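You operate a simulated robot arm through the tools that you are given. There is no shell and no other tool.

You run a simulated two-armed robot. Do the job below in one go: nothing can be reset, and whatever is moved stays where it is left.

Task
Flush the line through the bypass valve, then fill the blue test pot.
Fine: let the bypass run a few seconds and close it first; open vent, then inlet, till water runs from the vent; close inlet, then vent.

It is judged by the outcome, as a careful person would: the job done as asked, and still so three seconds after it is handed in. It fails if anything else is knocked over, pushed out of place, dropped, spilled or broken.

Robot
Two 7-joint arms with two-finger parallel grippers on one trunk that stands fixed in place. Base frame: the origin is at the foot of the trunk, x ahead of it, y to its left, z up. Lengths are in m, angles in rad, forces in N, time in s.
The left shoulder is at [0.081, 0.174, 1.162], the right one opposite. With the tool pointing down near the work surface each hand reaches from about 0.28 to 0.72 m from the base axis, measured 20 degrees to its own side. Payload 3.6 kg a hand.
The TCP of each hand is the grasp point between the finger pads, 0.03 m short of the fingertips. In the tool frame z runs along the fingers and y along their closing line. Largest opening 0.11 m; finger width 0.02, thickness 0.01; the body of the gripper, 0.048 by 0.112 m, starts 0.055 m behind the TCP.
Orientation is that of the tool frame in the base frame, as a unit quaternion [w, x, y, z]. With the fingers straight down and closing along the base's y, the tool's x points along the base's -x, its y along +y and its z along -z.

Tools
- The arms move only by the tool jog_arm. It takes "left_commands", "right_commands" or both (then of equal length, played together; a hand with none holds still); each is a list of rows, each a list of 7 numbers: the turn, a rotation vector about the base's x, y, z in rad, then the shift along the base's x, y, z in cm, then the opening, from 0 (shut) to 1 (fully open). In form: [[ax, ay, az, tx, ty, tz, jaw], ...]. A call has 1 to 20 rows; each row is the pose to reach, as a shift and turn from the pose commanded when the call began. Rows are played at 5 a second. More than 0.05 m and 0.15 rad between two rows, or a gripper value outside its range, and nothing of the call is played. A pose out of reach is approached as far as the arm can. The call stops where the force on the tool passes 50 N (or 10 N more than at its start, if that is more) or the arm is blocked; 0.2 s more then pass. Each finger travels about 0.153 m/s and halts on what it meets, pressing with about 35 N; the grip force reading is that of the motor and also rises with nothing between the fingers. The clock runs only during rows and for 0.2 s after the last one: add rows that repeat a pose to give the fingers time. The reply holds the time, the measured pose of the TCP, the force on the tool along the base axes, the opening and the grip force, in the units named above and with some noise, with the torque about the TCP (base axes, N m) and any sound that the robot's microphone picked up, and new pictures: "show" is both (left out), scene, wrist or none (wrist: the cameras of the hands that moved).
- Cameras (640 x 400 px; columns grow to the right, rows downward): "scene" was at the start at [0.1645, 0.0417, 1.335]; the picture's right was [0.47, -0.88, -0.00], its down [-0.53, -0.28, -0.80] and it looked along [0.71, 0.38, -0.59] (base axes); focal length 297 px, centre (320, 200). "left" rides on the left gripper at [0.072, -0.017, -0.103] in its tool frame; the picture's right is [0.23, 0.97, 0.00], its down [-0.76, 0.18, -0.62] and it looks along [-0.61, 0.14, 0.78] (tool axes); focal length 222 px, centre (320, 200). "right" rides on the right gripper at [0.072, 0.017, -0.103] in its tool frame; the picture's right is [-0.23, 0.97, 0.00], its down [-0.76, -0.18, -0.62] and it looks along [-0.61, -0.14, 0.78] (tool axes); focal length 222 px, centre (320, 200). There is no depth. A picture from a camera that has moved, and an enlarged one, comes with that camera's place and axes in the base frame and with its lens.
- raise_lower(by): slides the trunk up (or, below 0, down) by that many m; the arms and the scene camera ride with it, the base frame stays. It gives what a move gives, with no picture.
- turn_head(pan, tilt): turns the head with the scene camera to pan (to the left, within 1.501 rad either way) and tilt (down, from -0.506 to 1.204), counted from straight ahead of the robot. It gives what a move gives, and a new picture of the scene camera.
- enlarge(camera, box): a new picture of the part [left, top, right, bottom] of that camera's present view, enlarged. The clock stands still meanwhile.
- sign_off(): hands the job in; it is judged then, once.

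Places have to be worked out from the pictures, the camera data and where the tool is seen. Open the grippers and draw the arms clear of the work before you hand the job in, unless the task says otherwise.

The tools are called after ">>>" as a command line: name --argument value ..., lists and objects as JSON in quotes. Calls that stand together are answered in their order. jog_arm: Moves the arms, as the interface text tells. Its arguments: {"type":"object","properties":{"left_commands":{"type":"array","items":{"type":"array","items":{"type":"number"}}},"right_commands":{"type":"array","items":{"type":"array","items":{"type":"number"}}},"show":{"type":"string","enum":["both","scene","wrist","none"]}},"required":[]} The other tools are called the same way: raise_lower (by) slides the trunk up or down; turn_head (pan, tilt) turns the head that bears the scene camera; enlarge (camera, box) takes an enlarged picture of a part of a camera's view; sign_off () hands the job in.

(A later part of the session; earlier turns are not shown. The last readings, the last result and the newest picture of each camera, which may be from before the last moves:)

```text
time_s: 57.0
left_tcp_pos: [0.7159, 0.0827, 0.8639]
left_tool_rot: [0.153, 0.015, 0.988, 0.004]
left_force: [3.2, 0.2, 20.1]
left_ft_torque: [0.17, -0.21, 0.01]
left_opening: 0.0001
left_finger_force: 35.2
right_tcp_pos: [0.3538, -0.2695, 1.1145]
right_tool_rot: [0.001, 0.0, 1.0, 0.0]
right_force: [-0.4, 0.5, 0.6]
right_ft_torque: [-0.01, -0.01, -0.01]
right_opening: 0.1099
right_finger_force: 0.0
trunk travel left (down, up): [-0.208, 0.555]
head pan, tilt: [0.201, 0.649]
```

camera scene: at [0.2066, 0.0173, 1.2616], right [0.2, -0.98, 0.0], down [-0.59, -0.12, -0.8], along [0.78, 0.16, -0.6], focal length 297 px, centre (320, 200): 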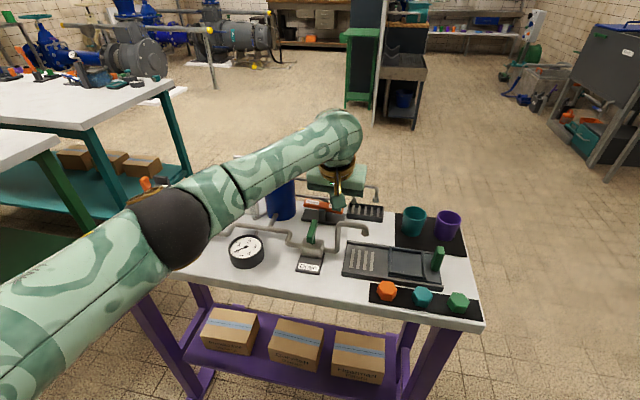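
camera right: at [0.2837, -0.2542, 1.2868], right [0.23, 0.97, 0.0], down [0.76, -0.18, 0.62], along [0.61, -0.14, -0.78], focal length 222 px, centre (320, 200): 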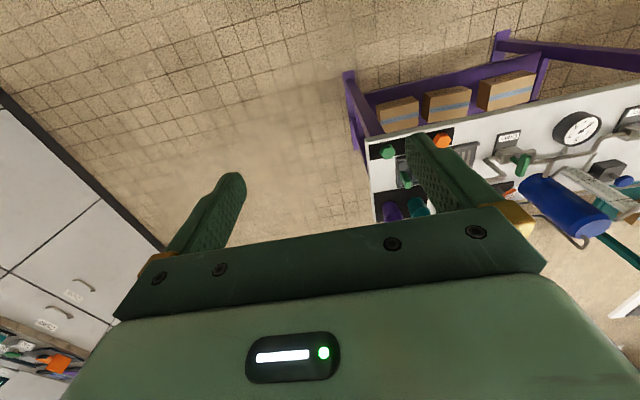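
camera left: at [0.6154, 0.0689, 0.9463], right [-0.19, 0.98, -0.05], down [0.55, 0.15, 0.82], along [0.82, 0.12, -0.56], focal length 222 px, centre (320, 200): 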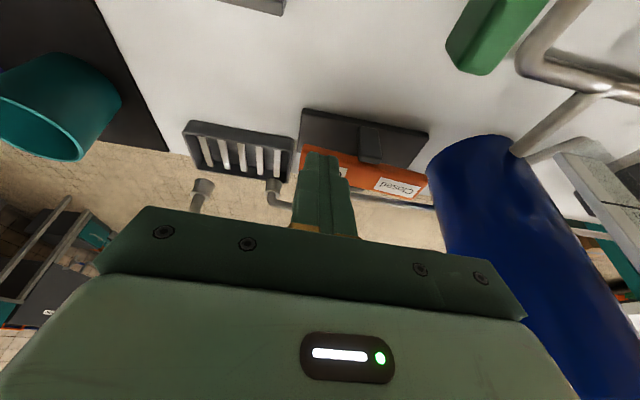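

A firm 20 N shows it is at its stop. I'll lift straight up, draw back, and check the rocker stays open.

>>> jog_arm --left_commands '[[0, 0, 0, 0, 0, 2, 0], [0, 0, 0, 0, 0, 5, 0], [0, 0, 0, -2, 0.5, 8, 0], [0, 0.04, 0, -5, 1, 11, 0], [0, 0.08, 0, -9, 2, 12, 0], [0, 0.12, 0, -13, 4, 12, 0], [0, 0.12, 0, -16, 8, 12, 0], [0, 0.12, 0, -17, 12.5, 12, 0]]' --show "both"

>>> enlarge --camera "scene" --box '[270, 150, 410, 270]'

```text
time_s: 58.8
left_tcp_pos: [0.5435, 0.2093, 0.9827]
left_tool_rot: [0.09, 0.016, 0.996, 0.003]
left_force: [-0.2, 0.3, 0.5]
left_ft_torque: [-0.03, -0.01, -0.04]
left_opening: 0.0
left_finger_force: 34.8
right_tcp_pos: [0.3566, -0.2693, 1.1124]
right_tool_rot: [0.001, 0.0, 1.0, 0.0]
right_force: [0.3, 0.9, -0.6]
right_ft_torque: [0.01, 0.01, 0.0]
right_opening: 0.11
right_finger_force: 0.0
trunk travel left (down, up): [-0.208, 0.555]
head pan, tilt: [0.201, 0.649]
camera scene: at [0.2065, 0.0185, 1.2616], right [0.2, -0.98, 0.0], down [-0.59, -0.12, -0.8], along [0.78, 0.16, -0.6], focal length 297 px, centre (320, 200)
camera left: at [0.4538, 0.1952, 1.0696], right [-0.19, 0.98, -0.03], down [0.64, 0.15, 0.75], along [0.74, 0.12, -0.66], focal length 222 px, centre (320, 200)
```

scene: 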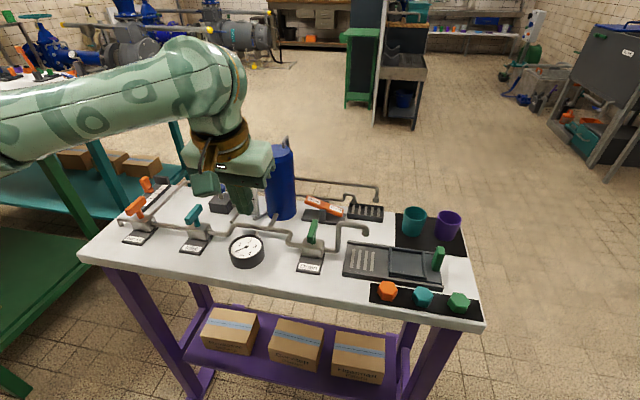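
left: 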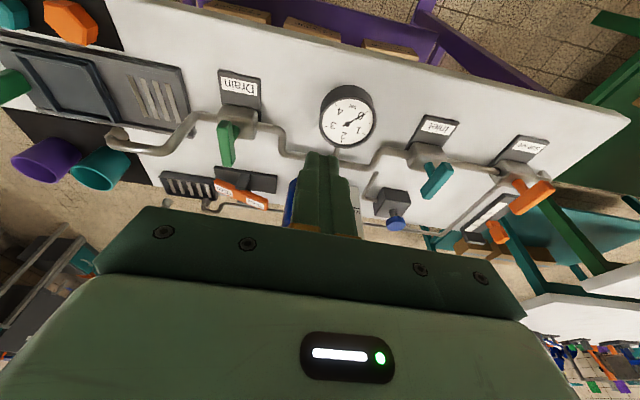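

```text
3.33 times, centred on (340, 210) of scene
camera zoom: at [0.2065, 0.0185, 1.2616], right [0.2, -0.98, 0.0], down [-0.59, -0.12, -0.8], along [0.78, 0.16, -0.6], focal length 991 px, centre (253, 167)
```

zoom: 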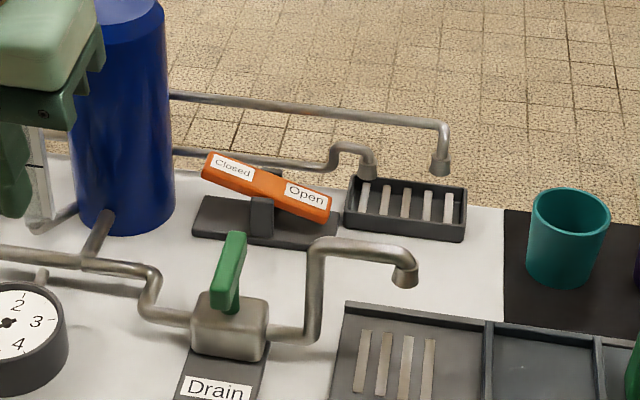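

The rocker stays open. Now the Inlet lever: I'll move over to hover above it at about (0.612, 0.365) with the jaws partly open.

>>> jog_arm --left_commands '[[0, 0, 0, 0, 4, 0, 0.2], [0, 0, 0, 0, 8, 0, 0.45], [0, 0, 0, 1, 12, 0, 0.45], [0, 0, 0, 3.5, 15, 0, 0.45], [0, 0, 0, 6.5, 15.6, -3, 0.45], [0, 0, 0, 6.5, 15.6, -5, 0.45], [0, 0, 0, 6.5, 15.6, -5, 0.45]]' --show "wrist"

>>> turn_head --pan 0.45 --tilt 0.65

>>> enlarge --camera "left" --box '[230, 60, 410, 240]'

```text
time_s: 60.4
left_tcp_pos: [0.6113, 0.3648, 0.9301]
left_tool_rot: [0.091, 0.015, 0.996, 0.005]
left_force: [-0.2, 0.0, 0.8]
left_ft_torque: [-0.01, 0.02, 0.03]
left_opening: 0.0494
left_finger_force: 0.1
right_tcp_pos: [0.3552, -0.2695, 1.1134]
right_tool_rot: [-0.001, 0.0, 1.0, 0.001]
right_force: [1.0, -0.4, -0.1]
right_ft_torque: [0.02, 0.02, 0.01]
right_opening: 0.1098
right_finger_force: 0.1
trunk travel left (down, up): [-0.208, 0.555]
head pan, tilt: [0.201, 0.649]
camera left: at [0.5215, 0.3509, 1.0192], right [-0.19, 0.98, -0.03], down [0.64, 0.15, 0.75], along [0.74, 0.12, -0.66], focal length 222 px, centre (320, 200)
```

left: 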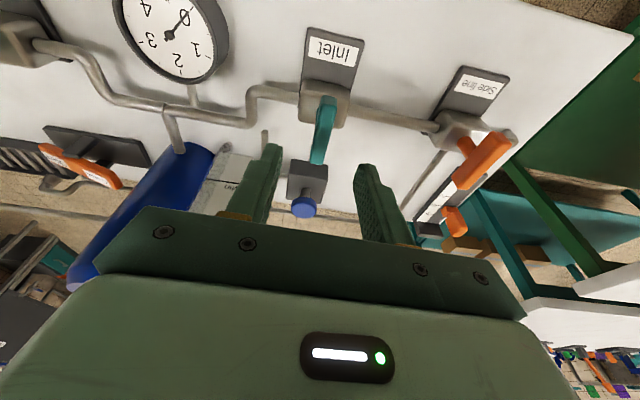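

```text
time_s: 61.1
left_tcp_pos: [0.6106, 0.3657, 0.9315]
left_tool_rot: [0.091, 0.016, 0.996, 0.003]
left_force: [0.1, -0.2, 0.3]
left_ft_torque: [0.03, 0.03, 0.03]
left_opening: 0.0493
left_finger_force: 0.1
right_tcp_pos: [0.3577, -0.269, 1.1146]
right_tool_rot: [-0.001, 0.0, 1.0, 0.0]
right_force: [-0.1, 0.0, 0.2]
right_ft_torque: [0.04, -0.03, 0.03]
right_opening: 0.1099
right_finger_force: 0.1
trunk travel left (down, up): [-0.208, 0.555]
head pan, tilt: [0.45, 0.649]
camera scene: at [0.2, 0.0382, 1.2616], right [0.43, -0.9, 0.0], down [-0.55, -0.26, -0.8], along [0.72, 0.35, -0.6], focal length 297 px, centre (320, 200)
```

scene: 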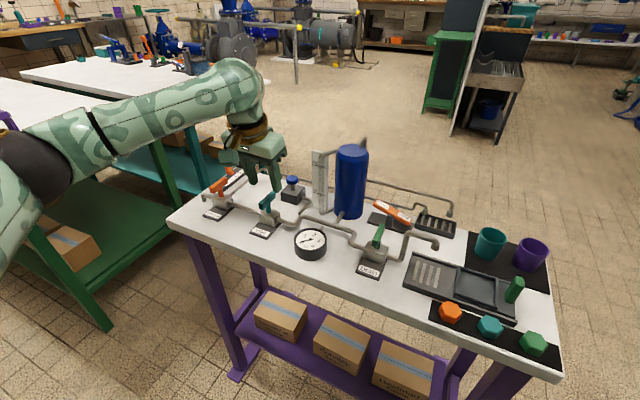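

```text
2.22 times, centred on (320, 150) of left
camera zoom: at [0.5213, 0.3509, 1.0195], right [-0.19, 0.98, -0.03], down [0.64, 0.15, 0.75], along [0.74, 0.12, -0.66], focal length 494 px, centre (320, 311)
```

zoom: 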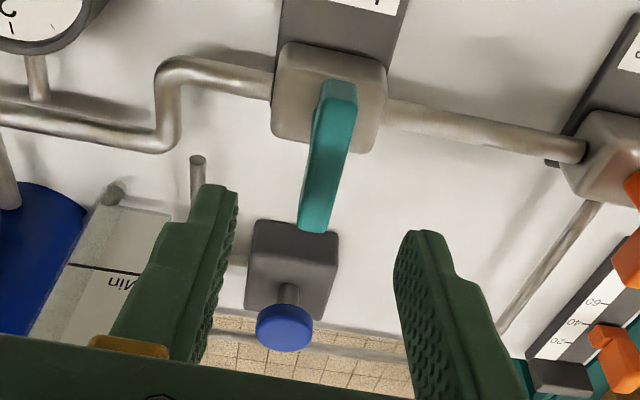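

The Inlet bar sits between the fingers. Correcting for the small bias I found at the first valve, I put its stem at about (0.617, 0.3625). I'll descend around it.

>>> jog_arm --left_commands '[[0, 0, 0.03, 0.6, -0.3, -1.5, 0.45], [0, 0, 0.03, 0.6, -0.3, -3, 0.45], [0, 0, 0.03, 0.6, -0.3, -4.5, 0.45], [0, 0, 0.03, 0.6, -0.3, -6, 0.45], [0, 0, 0.03, 0.6, -0.3, -6, 0.45]]' --show "wrist"

>>> enlarge --camera "left" --box '[230, 60, 410, 240]'

>>> enlarge --camera "scene" --box '[200, 110, 370, 260]'

```text
time_s: 62.3
left_tcp_pos: [0.6166, 0.3608, 0.8715]
left_tool_rot: [0.091, 0.002, 0.996, 0.004]
left_force: [-0.4, 0.1, -0.2]
left_ft_torque: [0.02, -0.02, -0.03]
left_opening: 0.0495
left_finger_force: 0.0
right_tcp_pos: [0.3554, -0.269, 1.1129]
right_tool_rot: [-0.001, 0.0, 1.0, 0.001]
right_force: [0.0, -0.2, 0.3]
right_ft_torque: [-0.03, -0.06, 0.0]
right_opening: 0.1101
right_finger_force: 0.1
trunk travel left (down, up): [-0.208, 0.555]
head pan, tilt: [0.45, 0.649]
camera left: at [0.527, 0.3448, 0.9588], right [-0.22, 0.97, -0.03], down [0.64, 0.17, 0.75], along [0.74, 0.15, -0.66], focal length 222 px, centre (320, 200)
```

left: 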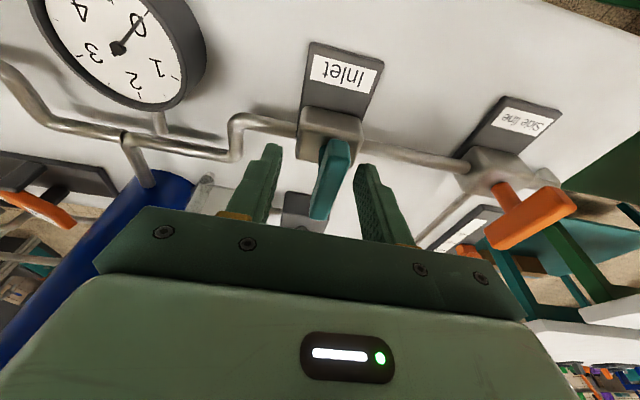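

```text
2.22 times, centred on (320, 150) of left
camera zoom: at [0.527, 0.3448, 0.9588], right [-0.22, 0.97, -0.03], down [0.64, 0.17, 0.75], along [0.74, 0.15, -0.66], focal length 494 px, centre (320, 311)
```

zoom: 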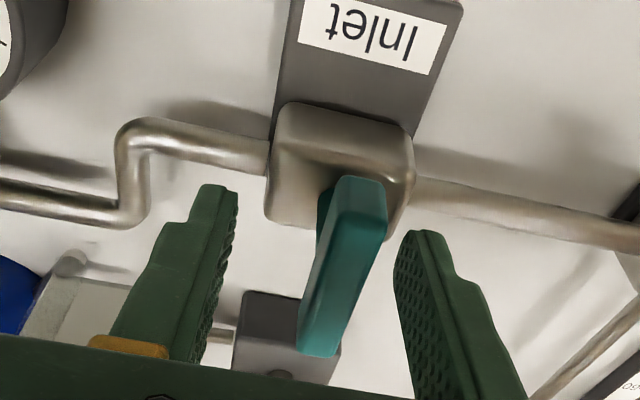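

```text
2.67 times, centred on (285, 185) of scene
camera zoom: at [0.1999, 0.0382, 1.2616], right [0.43, -0.9, 0.0], down [-0.54, -0.26, -0.8], along [0.72, 0.35, -0.6], focal length 793 px, centre (413, 240)
```

zoom: 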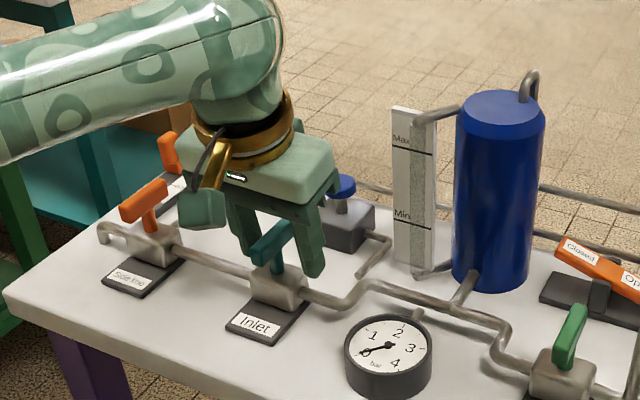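

The bar lies about 3 mm to the left of the jaw centre, so I'll shift +0.3 cm in y and close on it.

>>> jog_arm --left_commands '[[0, 0, 0, 0.15, 0.3, 0, 0.45], [0, 0, 0, 0.15, 0.3, 0, 0.2], [0, 0, 0, 0.15, 0.3, 0, 0.1], [0, 0, 0, 0.15, 0.3, 0, 0], [0, 0, 0, 0.15, 0.3, 0, 0]]' --show "none"

```text
time_s: 63.5
left_tcp_pos: [0.6184, 0.365, 0.8716]
left_tool_rot: [0.09, 0.0, 0.996, 0.004]
left_force: [1.9, 3.6, 2.7]
left_ft_torque: [-1.31, 0.37, -0.02]
left_opening: 0.0121
left_finger_force: 45.1
right_tcp_pos: [0.3574, -0.2686, 1.1118]
right_tool_rot: [0.0, 0.001, 1.0, 0.0]
right_force: [-1.1, -0.1, -0.3]
right_ft_torque: [0.0, 0.01, 0.02]
right_opening: 0.11
right_finger_force: 0.1
trunk travel left (down, up): [-0.208, 0.555]
head pan, tilt: [0.45, 0.649]
```

It's gripped with almost no side load. I'll turn the Inlet counter-clockwise, first part of the turn, and check forces.

>>> jog_arm --left_commands '[[0, 0, 0.12, 0, 0, 0, 0], [0, 0, 0.24, 0, 0, 0, 0], [0, 0, 0.36, 0, 0, 0, 0], [0, 0, 0.48, 0, 0, 0, 0], [0, 0, 0.6, 0, 0, 0, 0], [0, 0, 0.72, 0, 0, 0, 0], [0, 0, 0.72, 0, 0, 0, 0]]' --show "none"

```text
time_s: 65.1
left_tcp_pos: [0.6183, 0.367, 0.8703]
left_tool_rot: [0.084, -0.352, 0.932, 0.036]
left_force: [0.7, 17.2, 9.3]
left_ft_torque: [-0.63, -1.07, -0.02]
left_opening: 0.0121
left_finger_force: 45.0
right_tcp_pos: [0.3554, -0.2672, 1.1138]
right_tool_rot: [0.0, 0.0, 1.0, 0.0]
right_force: [-0.3, -0.3, 0.0]
right_ft_torque: [-0.01, 0.04, -0.02]
right_opening: 0.1098
right_finger_force: 0.0
trunk travel left (down, up): [-0.208, 0.555]
head pan, tilt: [0.45, 0.649]
```

It turns freely. I'll finish the quarter turn and look at the scene.

>>> jog_arm --left_commands '[[0, 0, 0.12, 0, 0.15, 0, 0], [0, 0, 0.24, 0, 0.2, 0, 0], [0, 0, 0.36, -0.05, 0.2, 0, 0], [0, 0, 0.48, -0.1, 0.2, 0, 0], [0, 0, 0.6, -0.1, 0.2, 0, 0], [0, 0, 0.72, -0.15, 0.2, 0, 0], [0, 0, 0.85, -0.15, 0.2, 0, 0]]' --show "scene"

>>> enlarge --camera "scene" --box '[280, 130, 480, 280]'

```text
time_s: 66.7
left_tcp_pos: [0.6145, 0.3686, 0.8716]
left_tool_rot: [0.061, -0.704, 0.705, 0.067]
left_force: [-5.7, 18.5, 11.2]
left_ft_torque: [0.16, -1.19, -0.03]
left_opening: 0.012
left_finger_force: 44.9
right_tcp_pos: [0.355, -0.2671, 1.1137]
right_tool_rot: [0.0, 0.0, 1.0, -0.001]
right_force: [-0.4, -0.5, 1.3]
right_ft_torque: [-0.01, -0.01, -0.01]
right_opening: 0.11
right_finger_force: 0.2
trunk travel left (down, up): [-0.208, 0.555]
head pan, tilt: [0.45, 0.649]
camera scene: at [0.1979, 0.04, 1.2619], right [0.44, -0.9, 0.0], down [-0.54, -0.26, -0.8], along [0.72, 0.35, -0.6], focal length 297 px, centre (320, 200)
```

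scene: 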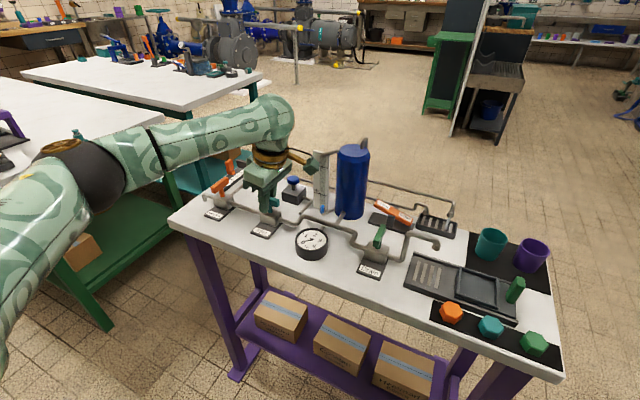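

```text
2.67 times, centred on (380, 205) of scene
camera zoom: at [0.1979, 0.04, 1.2619], right [0.44, -0.9, 0.0], down [-0.54, -0.26, -0.8], along [0.72, 0.35, -0.6], focal length 793 px, centre (160, 187)
```

zoom: 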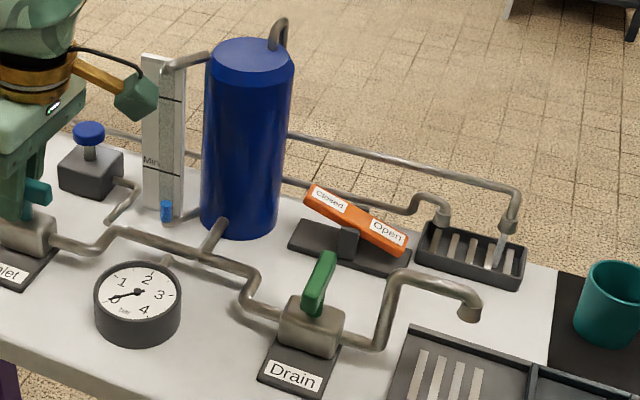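

The sight glass shows blue at the bottom and the gauge is at 0, so the pot is filling with the vent open. I'll look closely at the vent outlet and the glass before waiting.

>>> enlarge --camera "scene" --box '[420, 180, 480, 240]'

>>> enlarge --camera "scene" --box '[295, 140, 355, 260]'

```text
6.67 times, centred on (450, 210) of scene
camera zoom: at [0.1979, 0.04, 1.2619], right [0.44, -0.9, 0.0], down [-0.54, -0.26, -0.8], along [0.72, 0.35, -0.6], focal length 1982 px, centre (-547, 133)
```

zoom: 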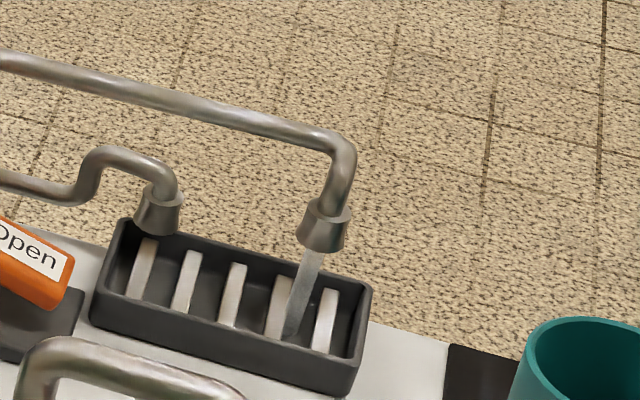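

```text
3.33 times, centred on (325, 200) of scene
camera zoom: at [0.1979, 0.04, 1.2619], right [0.44, -0.9, 0.0], down [-0.54, -0.26, -0.8], along [0.72, 0.35, -0.6], focal length 991 px, centre (303, 200)
```

zoom: 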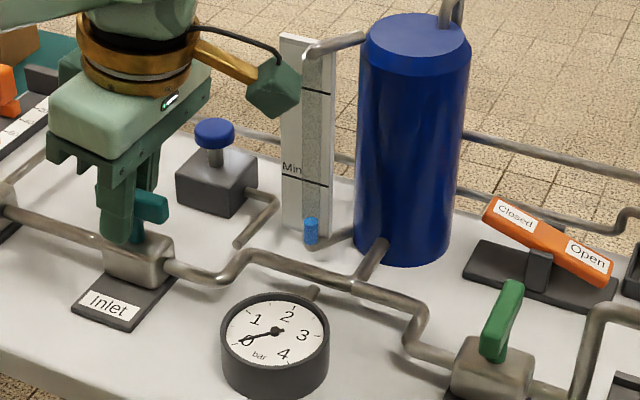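

A pale grey jet comes from the vent while the level is still at the bottom of the glass. That looks like displaced air or spray, unlike the bluish bypass water. I'll hold and watch the level and the jet.

>>> jog_arm --left_commands '[[0, 0, 0, 0, 0, 0, 0], [0, 0, 0, 0, 0, 0, 0], [0, 0, 0, 0, 0, 0, 0], [0, 0, 0, 0, 0, 0, 0], [0, 0, 0, 0, 0, 0, 0]]' --show "none"

>>> enlarge --camera "scene" --box '[420, 180, 480, 240]'

>>> enlarge --camera "scene" --box '[295, 140, 355, 260]'

```text
time_s: 67.9
left_tcp_pos: [0.6153, 0.3676, 0.8716]
left_tool_rot: [0.061, -0.704, 0.705, 0.067]
left_force: [-8.5, 19.4, 10.8]
left_ft_torque: [1.02, -1.14, 0.0]
left_opening: 0.0119
left_finger_force: 44.0
right_tcp_pos: [0.3555, -0.2686, 1.1139]
right_tool_rot: [0.0, 0.0, 1.0, -0.001]
right_force: [0.0, 0.2, -0.2]
right_ft_torque: [0.0, 0.02, 0.01]
right_opening: 0.1099
right_finger_force: 0.2
trunk travel left (down, up): [-0.208, 0.555]
head pan, tilt: [0.45, 0.649]
```

```text
6.67 times, centred on (450, 210) of scene
camera zoom: at [0.1978, 0.04, 1.2619], right [0.44, -0.9, 0.0], down [-0.54, -0.26, -0.8], along [0.72, 0.35, -0.6], focal length 1982 px, centre (-547, 133)
```

zoom: 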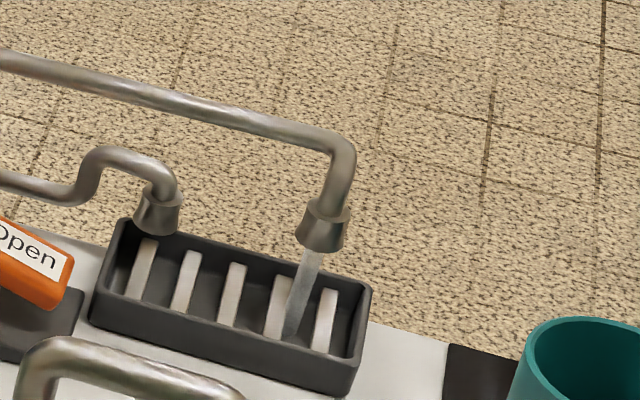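

```text
3.33 times, centred on (325, 200) of scene
camera zoom: at [0.1978, 0.04, 1.2619], right [0.44, -0.9, 0.0], down [-0.54, -0.26, -0.8], along [0.72, 0.35, -0.6], focal length 991 px, centre (303, 200)
```

zoom: 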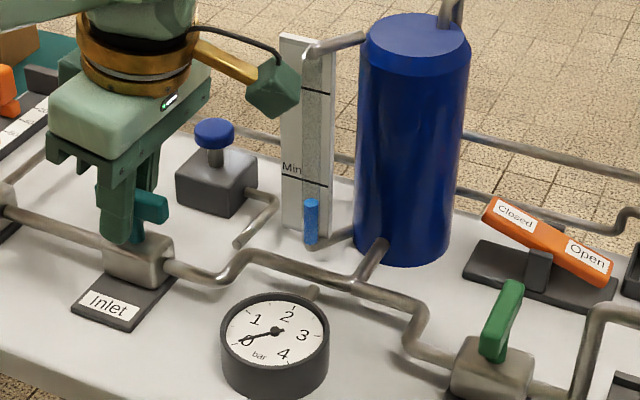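

The level is climbing steadily, and the grey jet is expelled air. I'll keep holding and check often.

>>> jog_arm --left_commands '[[0, 0, 0, 0, 0, 0, 0], [0, 0, 0, 0, 0, 0, 0], [0, 0, 0, 0, 0, 0, 0], [0, 0, 0, 0, 0, 0, 0], [0, 0, 0, 0, 0, 0, 0], [0, 0, 0, 0, 0, 0, 0], [0, 0, 0, 0, 0, 0, 0], [0, 0, 0, 0, 0, 0, 0], [0, 0, 0, 0, 0, 0, 0], [0, 0, 0, 0, 0, 0, 0], [0, 0, 0, 0, 0, 0, 0], [0, 0, 0, 0, 0, 0, 0], [0, 0, 0, 0, 0, 0, 0], [0, 0, 0, 0, 0, 0, 0]]' --show "none"

>>> enlarge --camera "scene" --box '[420, 180, 480, 240]'

>>> enlarge --camera "scene" --box '[295, 140, 355, 260]'

```text
time_s: 70.9
left_tcp_pos: [0.6156, 0.3688, 0.871]
left_tool_rot: [0.062, -0.703, 0.705, 0.066]
left_force: [-11.6, 19.5, 6.7]
left_ft_torque: [0.43, -1.15, -0.05]
left_opening: 0.0118
left_finger_force: 44.9
right_tcp_pos: [0.3545, -0.2685, 1.114]
right_tool_rot: [0.001, 0.0, 1.0, -0.001]
right_force: [-0.3, 0.1, -0.1]
right_ft_torque: [-0.01, 0.02, 0.0]
right_opening: 0.1101
right_finger_force: 0.0
trunk travel left (down, up): [-0.208, 0.555]
head pan, tilt: [0.45, 0.649]
```

```text
6.67 times, centred on (450, 210) of scene
camera zoom: at [0.1977, 0.0403, 1.2619], right [0.44, -0.9, 0.0], down [-0.54, -0.26, -0.8], along [0.72, 0.35, -0.6], focal length 1982 px, centre (-547, 133)
```

zoom: 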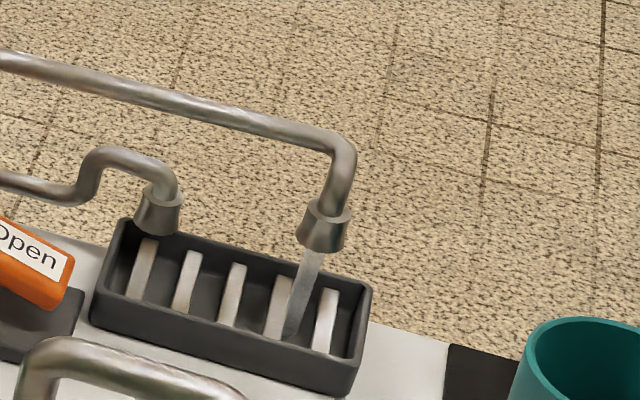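

```text
3.33 times, centred on (325, 200) of scene
camera zoom: at [0.1977, 0.0403, 1.2619], right [0.44, -0.9, 0.0], down [-0.54, -0.26, -0.8], along [0.72, 0.35, -0.6], focal length 991 px, centre (303, 200)
```

zoom: 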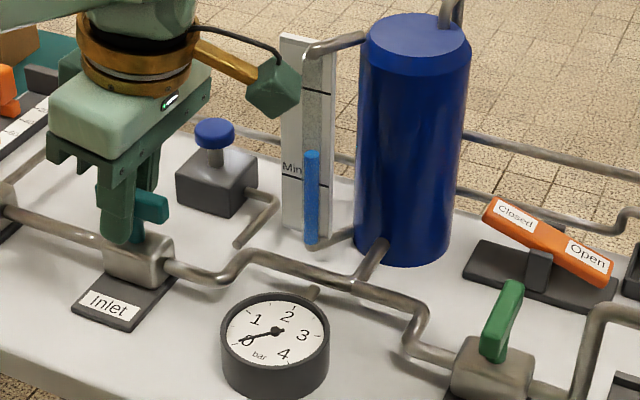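

The level is past Min and rising about 16 px per second in this zoom. I'll wait 3 s more.

>>> jog_arm --left_commands '[[0, 0, 0, 0, 0, 0, 0], [0, 0, 0, 0, 0, 0, 0], [0, 0, 0, 0, 0, 0, 0], [0, 0, 0, 0, 0, 0, 0], [0, 0, 0, 0, 0, 0, 0], [0, 0, 0, 0, 0, 0, 0], [0, 0, 0, 0, 0, 0, 0], [0, 0, 0, 0, 0, 0, 0], [0, 0, 0, 0, 0, 0, 0], [0, 0, 0, 0, 0, 0, 0], [0, 0, 0, 0, 0, 0, 0], [0, 0, 0, 0, 0, 0, 0], [0, 0, 0, 0, 0, 0, 0], [0, 0, 0, 0, 0, 0, 0]]' --show "none"

>>> enlarge --camera "scene" --box '[295, 130, 475, 260]'

>>> enlarge --camera "scene" --box '[420, 180, 480, 240]'

```text
time_s: 73.9
left_tcp_pos: [0.6156, 0.3673, 0.87]
left_tool_rot: [0.061, -0.703, 0.705, 0.066]
left_force: [-13.7, 18.7, 5.1]
left_ft_torque: [0.0, -1.08, -0.06]
left_opening: 0.0124
left_finger_force: 45.0
right_tcp_pos: [0.3551, -0.2673, 1.114]
right_tool_rot: [0.001, 0.0, 1.0, -0.001]
right_force: [-0.1, -0.7, 0.0]
right_ft_torque: [-0.01, -0.03, -0.02]
right_opening: 0.1101
right_finger_force: 0.1
trunk travel left (down, up): [-0.208, 0.555]
head pan, tilt: [0.45, 0.649]
```

```text
3.08 times, centred on (385, 195) of scene
camera zoom: at [0.1977, 0.0403, 1.2619], right [0.44, -0.9, 0.0], down [-0.54, -0.26, -0.8], along [0.72, 0.35, -0.6], focal length 915 px, centre (120, 215)
```

zoom: 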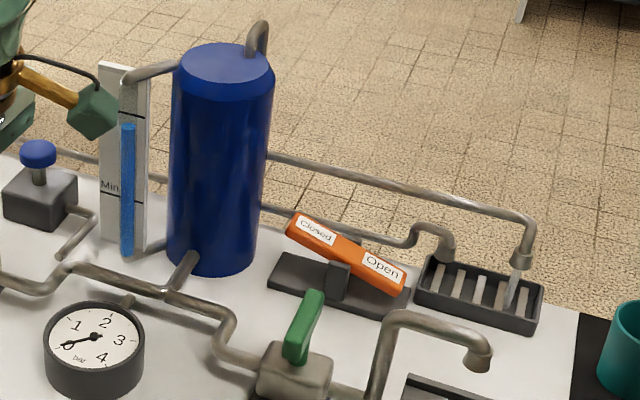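

```text
6.67 times, centred on (450, 210) of scene
camera zoom: at [0.1977, 0.0403, 1.2619], right [0.44, -0.9, 0.0], down [-0.54, -0.26, -0.8], along [0.72, 0.35, -0.6], focal length 1982 px, centre (-547, 133)
```

zoom: 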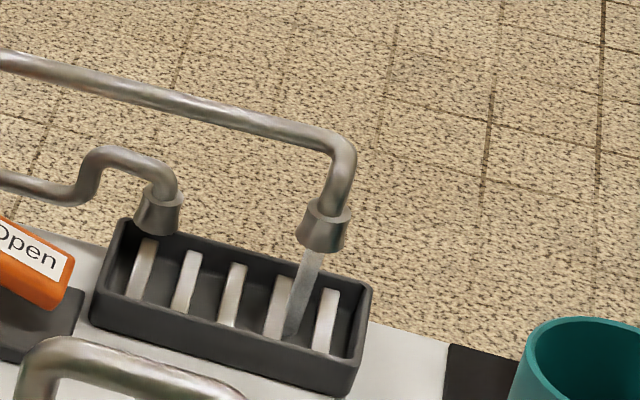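

Nearly at Max, still only air from the vent. I'll wait about another second and check again.

>>> jog_arm --left_commands '[[0, 0, 0, 0, 0, 0, 0], [0, 0, 0, 0, 0, 0, 0], [0, 0, 0, 0, 0, 0, 0], [0, 0, 0, 0, 0, 0, 0], [0, 0, 0, 0, 0, 0, 0], [0, 0, 0, 0, 0, 0, 0], [0, 0, 0, 0, 0, 0, 0]]' --show "none"

>>> enlarge --camera "scene" --box '[295, 130, 475, 260]'

>>> enlarge --camera "scene" --box '[420, 180, 480, 240]'

```text
time_s: 75.5
left_tcp_pos: [0.6155, 0.3673, 0.8695]
left_tool_rot: [0.06, -0.703, 0.705, 0.066]
left_force: [-12.8, 17.5, 4.8]
left_ft_torque: [0.05, -1.12, -0.01]
left_opening: 0.012
left_finger_force: 45.1
right_tcp_pos: [0.3542, -0.2687, 1.1143]
right_tool_rot: [0.0, 0.0, 1.0, -0.001]
right_force: [-0.1, -0.8, 0.0]
right_ft_torque: [0.0, -0.02, -0.02]
right_opening: 0.1103
right_finger_force: 0.0
trunk travel left (down, up): [-0.208, 0.555]
head pan, tilt: [0.45, 0.649]
```

```text
3.08 times, centred on (385, 195) of scene
camera zoom: at [0.1977, 0.0402, 1.2619], right [0.44, -0.9, 0.0], down [-0.54, -0.26, -0.8], along [0.72, 0.35, -0.6], focal length 915 px, centre (120, 215)
```

zoom: 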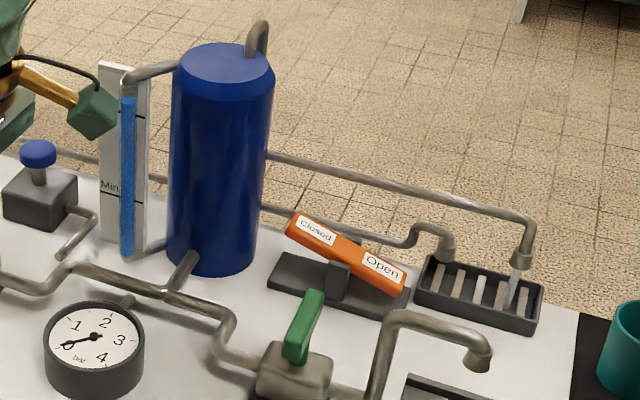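

```text
6.67 times, centred on (450, 210) of scene
camera zoom: at [0.1977, 0.0402, 1.2619], right [0.44, -0.9, 0.0], down [-0.54, -0.26, -0.8], along [0.72, 0.35, -0.6], focal length 1982 px, centre (-547, 133)
```

zoom: 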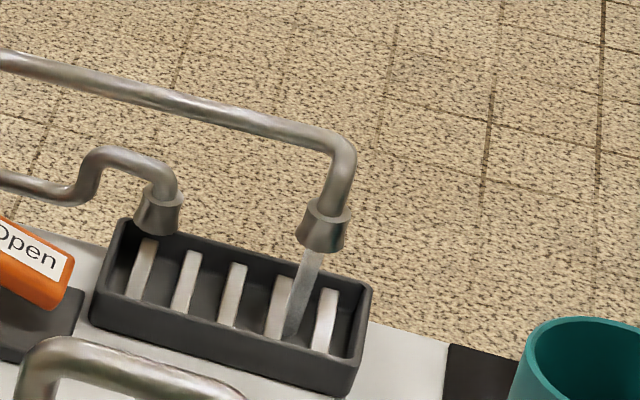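

The level is just past Max and the vent still shows only the grey air jet. The instruction is to wait until water runs from the vent, so I'll check again in short steps.

>>> jog_arm --left_commands '[[0, 0, 0, 0, 0, 0, 0], [0, 0, 0, 0, 0, 0, 0], [0, 0, 0, 0, 0, 0, 0], [0, 0, 0, 0, 0, 0, 0]]' --show "none"

>>> enlarge --camera "scene" --box '[295, 130, 475, 260]'

>>> enlarge --camera "scene" --box '[420, 180, 480, 240]'

```text
time_s: 76.5
left_tcp_pos: [0.6152, 0.3677, 0.8708]
left_tool_rot: [0.061, -0.703, 0.705, 0.066]
left_force: [-13.3, 17.8, 3.6]
left_ft_torque: [0.06, -1.13, -0.04]
left_opening: 0.0121
left_finger_force: 45.3
right_tcp_pos: [0.3549, -0.2679, 1.1142]
right_tool_rot: [0.001, 0.0, 1.0, -0.001]
right_force: [0.1, -0.1, -0.4]
right_ft_torque: [-0.01, 0.01, 0.04]
right_opening: 0.1101
right_finger_force: 0.0
trunk travel left (down, up): [-0.208, 0.555]
head pan, tilt: [0.45, 0.649]
```

```text
3.08 times, centred on (385, 195) of scene
camera zoom: at [0.1977, 0.0402, 1.2619], right [0.44, -0.9, 0.0], down [-0.54, -0.26, -0.8], along [0.72, 0.35, -0.6], focal length 915 px, centre (120, 215)
```

zoom: 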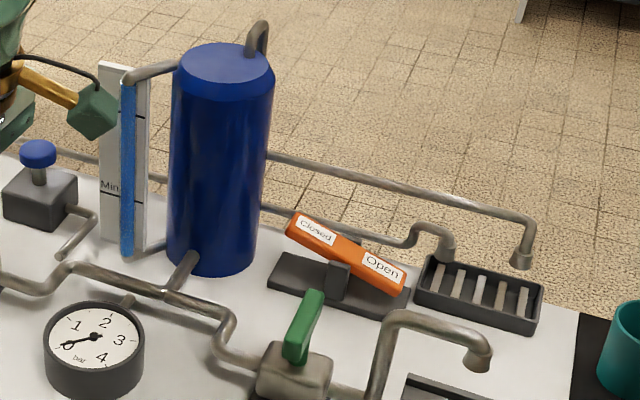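

```text
6.67 times, centred on (450, 210) of scene
camera zoom: at [0.1977, 0.0402, 1.2619], right [0.44, -0.9, 0.0], down [-0.54, -0.26, -0.8], along [0.72, 0.35, -0.6], focal length 1982 px, centre (-547, 133)
```

zoom: 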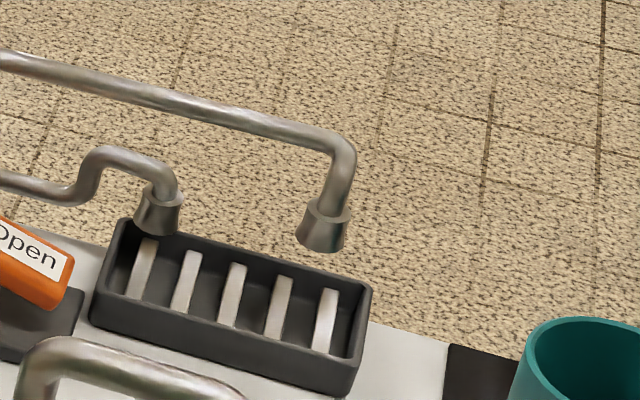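

The air jet has stopped and the glass is full to the top, so water should reach the vent outlet any moment. I'll advance in very short steps.

>>> jog_arm --left_commands '[[0, 0, 0, 0, 0, 0, 0], [0, 0, 0, 0, 0, 0, 0]]' --show "none"

>>> enlarge --camera "scene" --box '[295, 130, 475, 260]'

>>> enlarge --camera "scene" --box '[420, 180, 480, 240]'

```text
time_s: 77.1
left_tcp_pos: [0.6152, 0.3668, 0.8714]
left_tool_rot: [0.06, -0.703, 0.705, 0.067]
left_force: [-13.6, 17.1, 3.5]
left_ft_torque: [0.14, -1.01, -0.08]
left_opening: 0.012
left_finger_force: 45.5
right_tcp_pos: [0.3549, -0.2667, 1.1153]
right_tool_rot: [0.001, -0.001, 1.0, 0.0]
right_force: [-0.6, 0.2, 0.5]
right_ft_torque: [-0.01, -0.04, -0.02]
right_opening: 0.11
right_finger_force: 0.0
trunk travel left (down, up): [-0.208, 0.555]
head pan, tilt: [0.45, 0.649]
```

```text
3.08 times, centred on (385, 195) of scene
camera zoom: at [0.1977, 0.0402, 1.2619], right [0.44, -0.9, 0.0], down [-0.54, -0.26, -0.8], along [0.72, 0.35, -0.6], focal length 915 px, centre (120, 215)
```

zoom: 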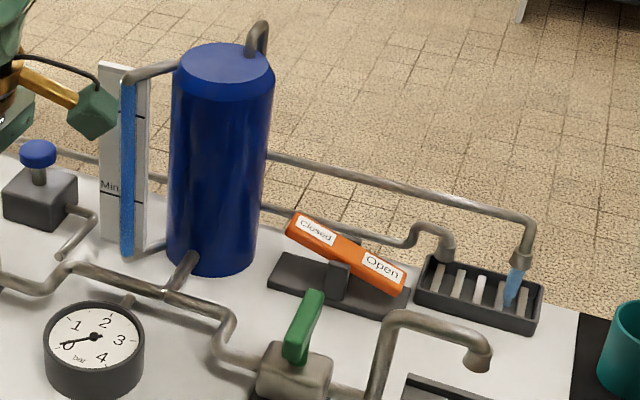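

```text
6.67 times, centred on (450, 210) of scene
camera zoom: at [0.1977, 0.0402, 1.2619], right [0.44, -0.9, 0.0], down [-0.54, -0.26, -0.8], along [0.72, 0.35, -0.6], focal length 1982 px, centre (-547, 133)
```

zoom: 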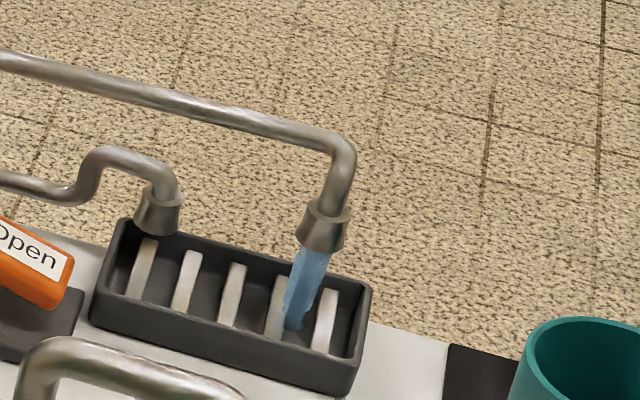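

Clear blue water now runs from the vent, so the pot is full. I'll close the Inlet by turning it back clockwise along the same path.

>>> jog_arm --left_commands '[[0, 0, -0.13, -0.05, 0.05, 0, 0], [0, 0, -0.26, -0.02, 0.05, 0, 0], [0, 0, -0.39, 0.02, 0.03, 0, 0], [0, 0, -0.52, 0.05, 0, 0, 0], [0, 0, -0.65, 0.1, 0, 0, 0], [0, 0, -0.78, 0.12, -0.05, 0, 0], [0, 0, -0.91, 0.15, -0.1, 0, 0], [0, 0, -1.04, 0.15, -0.12, 0, 0], [0, 0, -1.17, 0.15, -0.15, 0, 0], [0, 0, -1.3, 0.15, -0.18, 0, 0], [0, 0, -1.43, 0.15, -0.2, 0, 0], [0, 0, -1.54, 0.15, -0.2, 0, 0], [0, 0, -1.6, 0.15, -0.2, 0, 0], [0, 0, -1.6, 0.15, -0.2, 0, 0]]' --show "both"

>>> enlarge --camera "scene" --box '[295, 130, 475, 260]'

```text
time_s: 80.1
left_tcp_pos: [0.6183, 0.3654, 0.8721]
left_tool_rot: [0.092, 0.016, 0.996, 0.002]
left_force: [5.2, 13.4, 10.3]
left_ft_torque: [-0.77, -0.92, 0.88]
left_opening: 0.0123
left_finger_force: 45.4
right_tcp_pos: [0.3556, -0.2692, 1.1144]
right_tool_rot: [0.001, 0.0, 1.0, 0.0]
right_force: [-0.1, -0.1, -0.1]
right_ft_torque: [0.01, 0.05, 0.02]
right_opening: 0.1102
right_finger_force: 0.0
trunk travel left (down, up): [-0.208, 0.555]
head pan, tilt: [0.45, 0.649]
camera scene: at [0.1995, 0.0393, 1.2616], right [0.43, -0.9, 0.0], down [-0.54, -0.26, -0.8], along [0.72, 0.35, -0.61], focal length 297 px, centre (320, 200)
camera left: at [0.5276, 0.3514, 0.959], right [-0.19, 0.98, -0.03], down [0.64, 0.15, 0.75], along [0.74, 0.12, -0.66], focal length 222 px, centre (320, 200)
```

scene: 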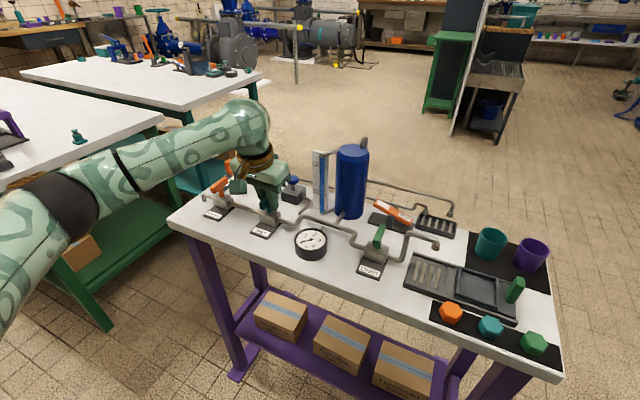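
left: 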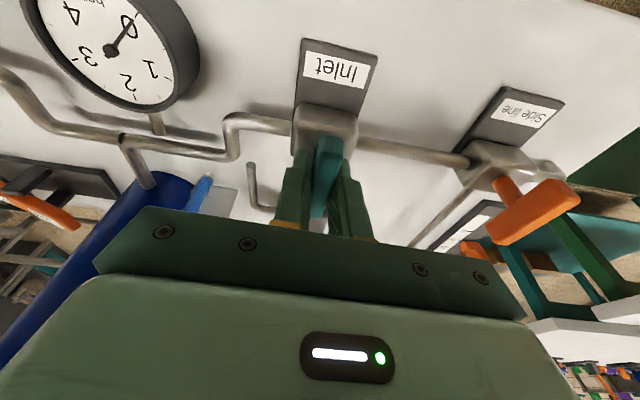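

```text
3.08 times, centred on (385, 195) of scene
camera zoom: at [0.1995, 0.0393, 1.2616], right [0.43, -0.9, 0.0], down [-0.54, -0.26, -0.8], along [0.72, 0.35, -0.61], focal length 915 px, centre (120, 215)
```

zoom: 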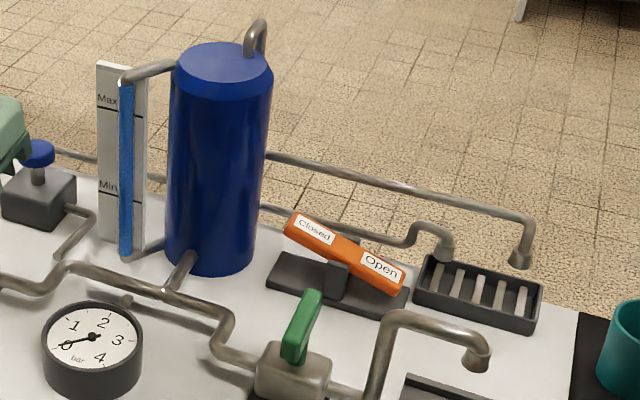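

The Inlet is closed against its stop: the vent has stopped running, the pot is full and the gauge reads 0. I'll release and lift off.

>>> jog_arm --left_commands '[[0, 0, 0, 0, 0, 0, 0.2], [0, 0, 0, 0, 0, 0, 0.45], [0, 0, 0, 0, 0, 0, 0.45], [0, 0, 0, -0.3, 0, 2.5, 0.45], [0, 0, 0, -1.5, 0, 6, 0.45], [0, 0, 0, -4, -1, 9.5, 0.3], [0, 0, 0, -6.5, -4.5, 11, 0.1], [0, 0, 0, -7.5, -9, 11, 0], [0, 0, 0, -7.5, -13.5, 11, 0], [0, 0, 0, -7, -18, 11, 0], [0, 0, 0, -7, -22, 11, 0], [0, 0, 0, -7, -22, 11, 0]]' --show "both"

>>> enlarge --camera "scene" --box '[200, 130, 480, 290]'

```text
time_s: 82.7
left_tcp_pos: [0.5495, 0.1449, 0.9805]
left_tool_rot: [0.091, 0.015, 0.996, 0.003]
left_force: [-0.8, -1.1, -0.6]
left_ft_torque: [-0.02, 0.0, -0.01]
left_opening: 0.0
left_finger_force: 34.6
right_tcp_pos: [0.3555, -0.2684, 1.1144]
right_tool_rot: [-0.001, 0.0, 1.0, 0.0]
right_force: [-0.2, 0.7, -1.1]
right_ft_torque: [0.03, 0.03, 0.02]
right_opening: 0.1102
right_finger_force: 0.0
trunk travel left (down, up): [-0.208, 0.555]
head pan, tilt: [0.45, 0.649]
camera scene: at [0.2, 0.0387, 1.2615], right [0.44, -0.9, 0.0], down [-0.54, -0.26, -0.8], along [0.72, 0.35, -0.61], focal length 297 px, centre (320, 200)
camera left: at [0.4585, 0.1311, 1.0685], right [-0.19, 0.98, -0.03], down [0.64, 0.15, 0.75], along [0.74, 0.13, -0.66], focal length 222 px, centre (320, 200)
```

scene: 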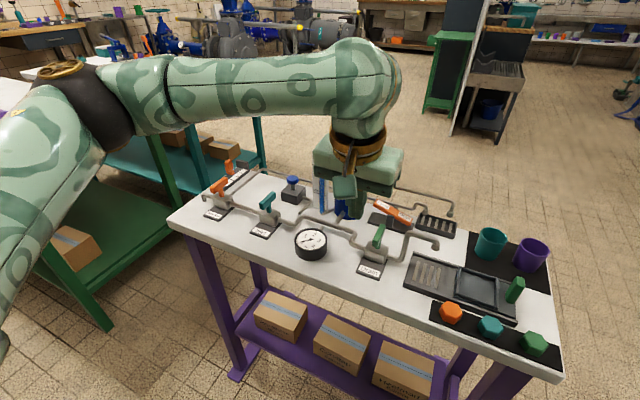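
left: 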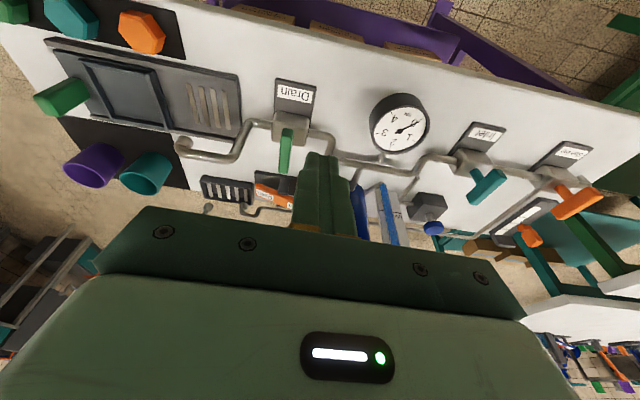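

```text
2.29 times, centred on (340, 210) of scene
camera zoom: at [0.2, 0.0387, 1.2615], right [0.44, -0.9, 0.0], down [-0.54, -0.26, -0.8], along [0.72, 0.35, -0.61], focal length 680 px, centre (274, 177)
```

zoom: 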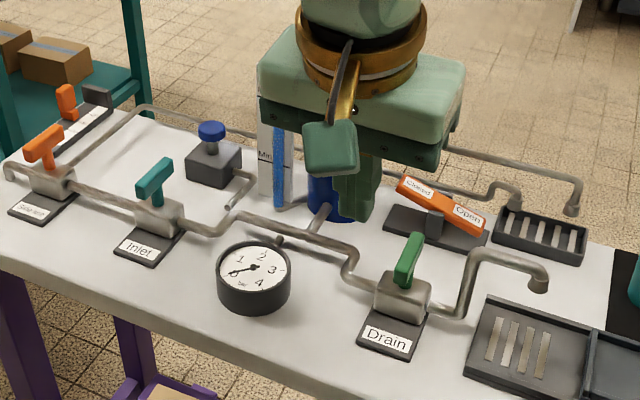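

Everything stands as it should with the Inlet closed. Last is the vent: press the rocker's "Closed" end, near y ≈ 0.15. The pot is close by, so I'll yaw the hand about 0.4 rad and tilt it more to keep the gripper body clear of the pot, then stop short and look.

>>> jog_arm --left_commands '[[0.0135, -0.0665, 0.105, 4, 0, 0, 0], [0.027, -0.133, 0.21, 8, 0, 0, 0], [0.04, -0.2, 0.315, 11, 0, -0.5, 0], [0.054, -0.266, 0.42, 13.5, -0.2, -1.5, 0], [0.054, -0.266, 0.42, 14.5, -0.3, -3, 0], [0.054, -0.266, 0.42, 14.5, -0.3, -3, 0]]' --show "both"

>>> enlarge --camera "scene" --box '[300, 120, 480, 260]'

>>> enlarge --camera "left" --box '[230, 80, 430, 240]'

```text
time_s: 84.1
left_tcp_pos: [0.6945, 0.1402, 0.9501]
left_tool_rot: [0.218, -0.19, 0.956, 0.051]
left_force: [0.3, -0.6, 0.2]
left_ft_torque: [0.0, 0.01, 0.02]
left_opening: 0.0001
left_finger_force: 34.9
right_tcp_pos: [0.3558, -0.2693, 1.1135]
right_tool_rot: [0.0, 0.0, 1.0, 0.0]
right_force: [0.0, 0.6, -0.1]
right_ft_torque: [0.0, 0.0, 0.01]
right_opening: 0.1098
right_finger_force: 0.1
trunk travel left (down, up): [-0.208, 0.555]
head pan, tilt: [0.45, 0.649]
camera scene: at [0.1998, 0.038, 1.2616], right [0.43, -0.9, 0.0], down [-0.54, -0.26, -0.8], along [0.72, 0.35, -0.6], focal length 297 px, centre (320, 200)
camera left: at [0.5991, 0.0833, 1.0115], right [-0.56, 0.82, -0.09], down [0.32, 0.31, 0.9], along [0.76, 0.48, -0.44], focal length 222 px, centre (320, 200)
```

scene: 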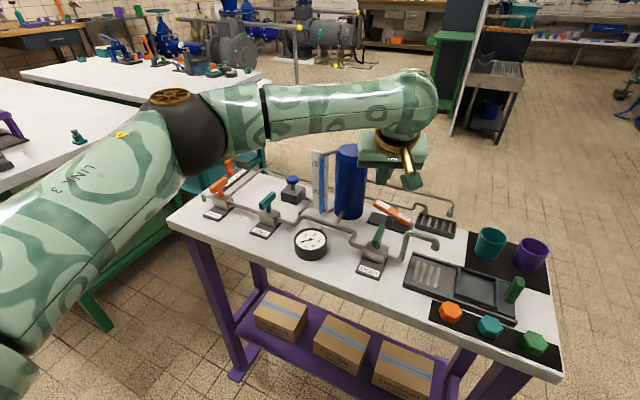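
left: 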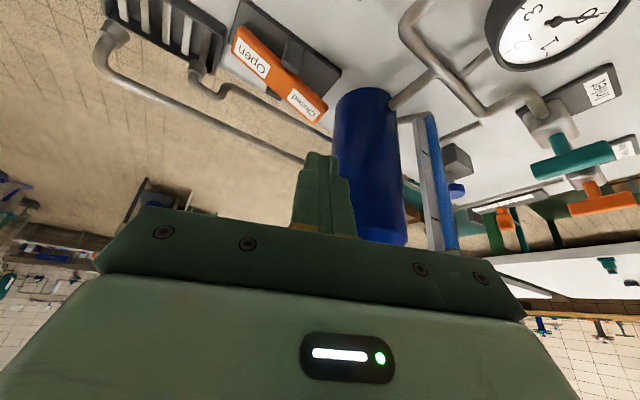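

```text
2.86 times, centred on (390, 190) of scene
camera zoom: at [0.1998, 0.038, 1.2616], right [0.43, -0.9, 0.0], down [-0.54, -0.26, -0.8], along [0.72, 0.35, -0.6], focal length 849 px, centre (120, 229)
```

zoom: 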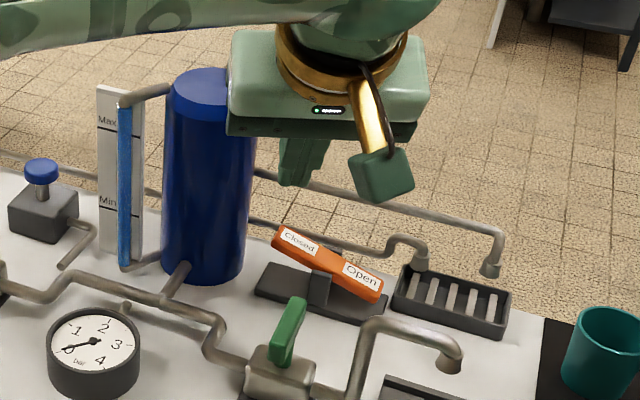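

```text
2.50 times, centred on (330, 160) of left
camera zoom: at [0.5991, 0.0833, 1.0115], right [-0.56, 0.82, -0.09], down [0.32, 0.31, 0.9], along [0.76, 0.48, -0.44], focal length 555 px, centre (295, 300)
```

zoom: 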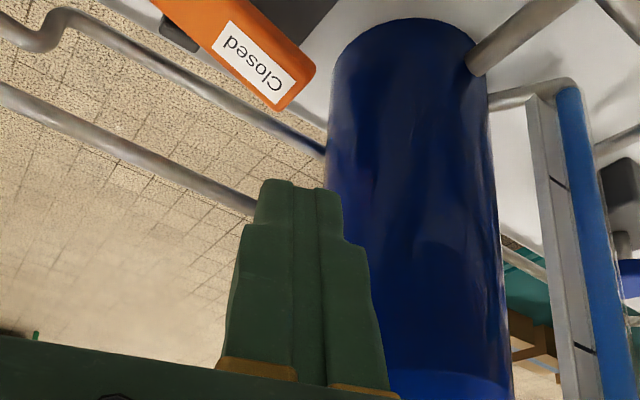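

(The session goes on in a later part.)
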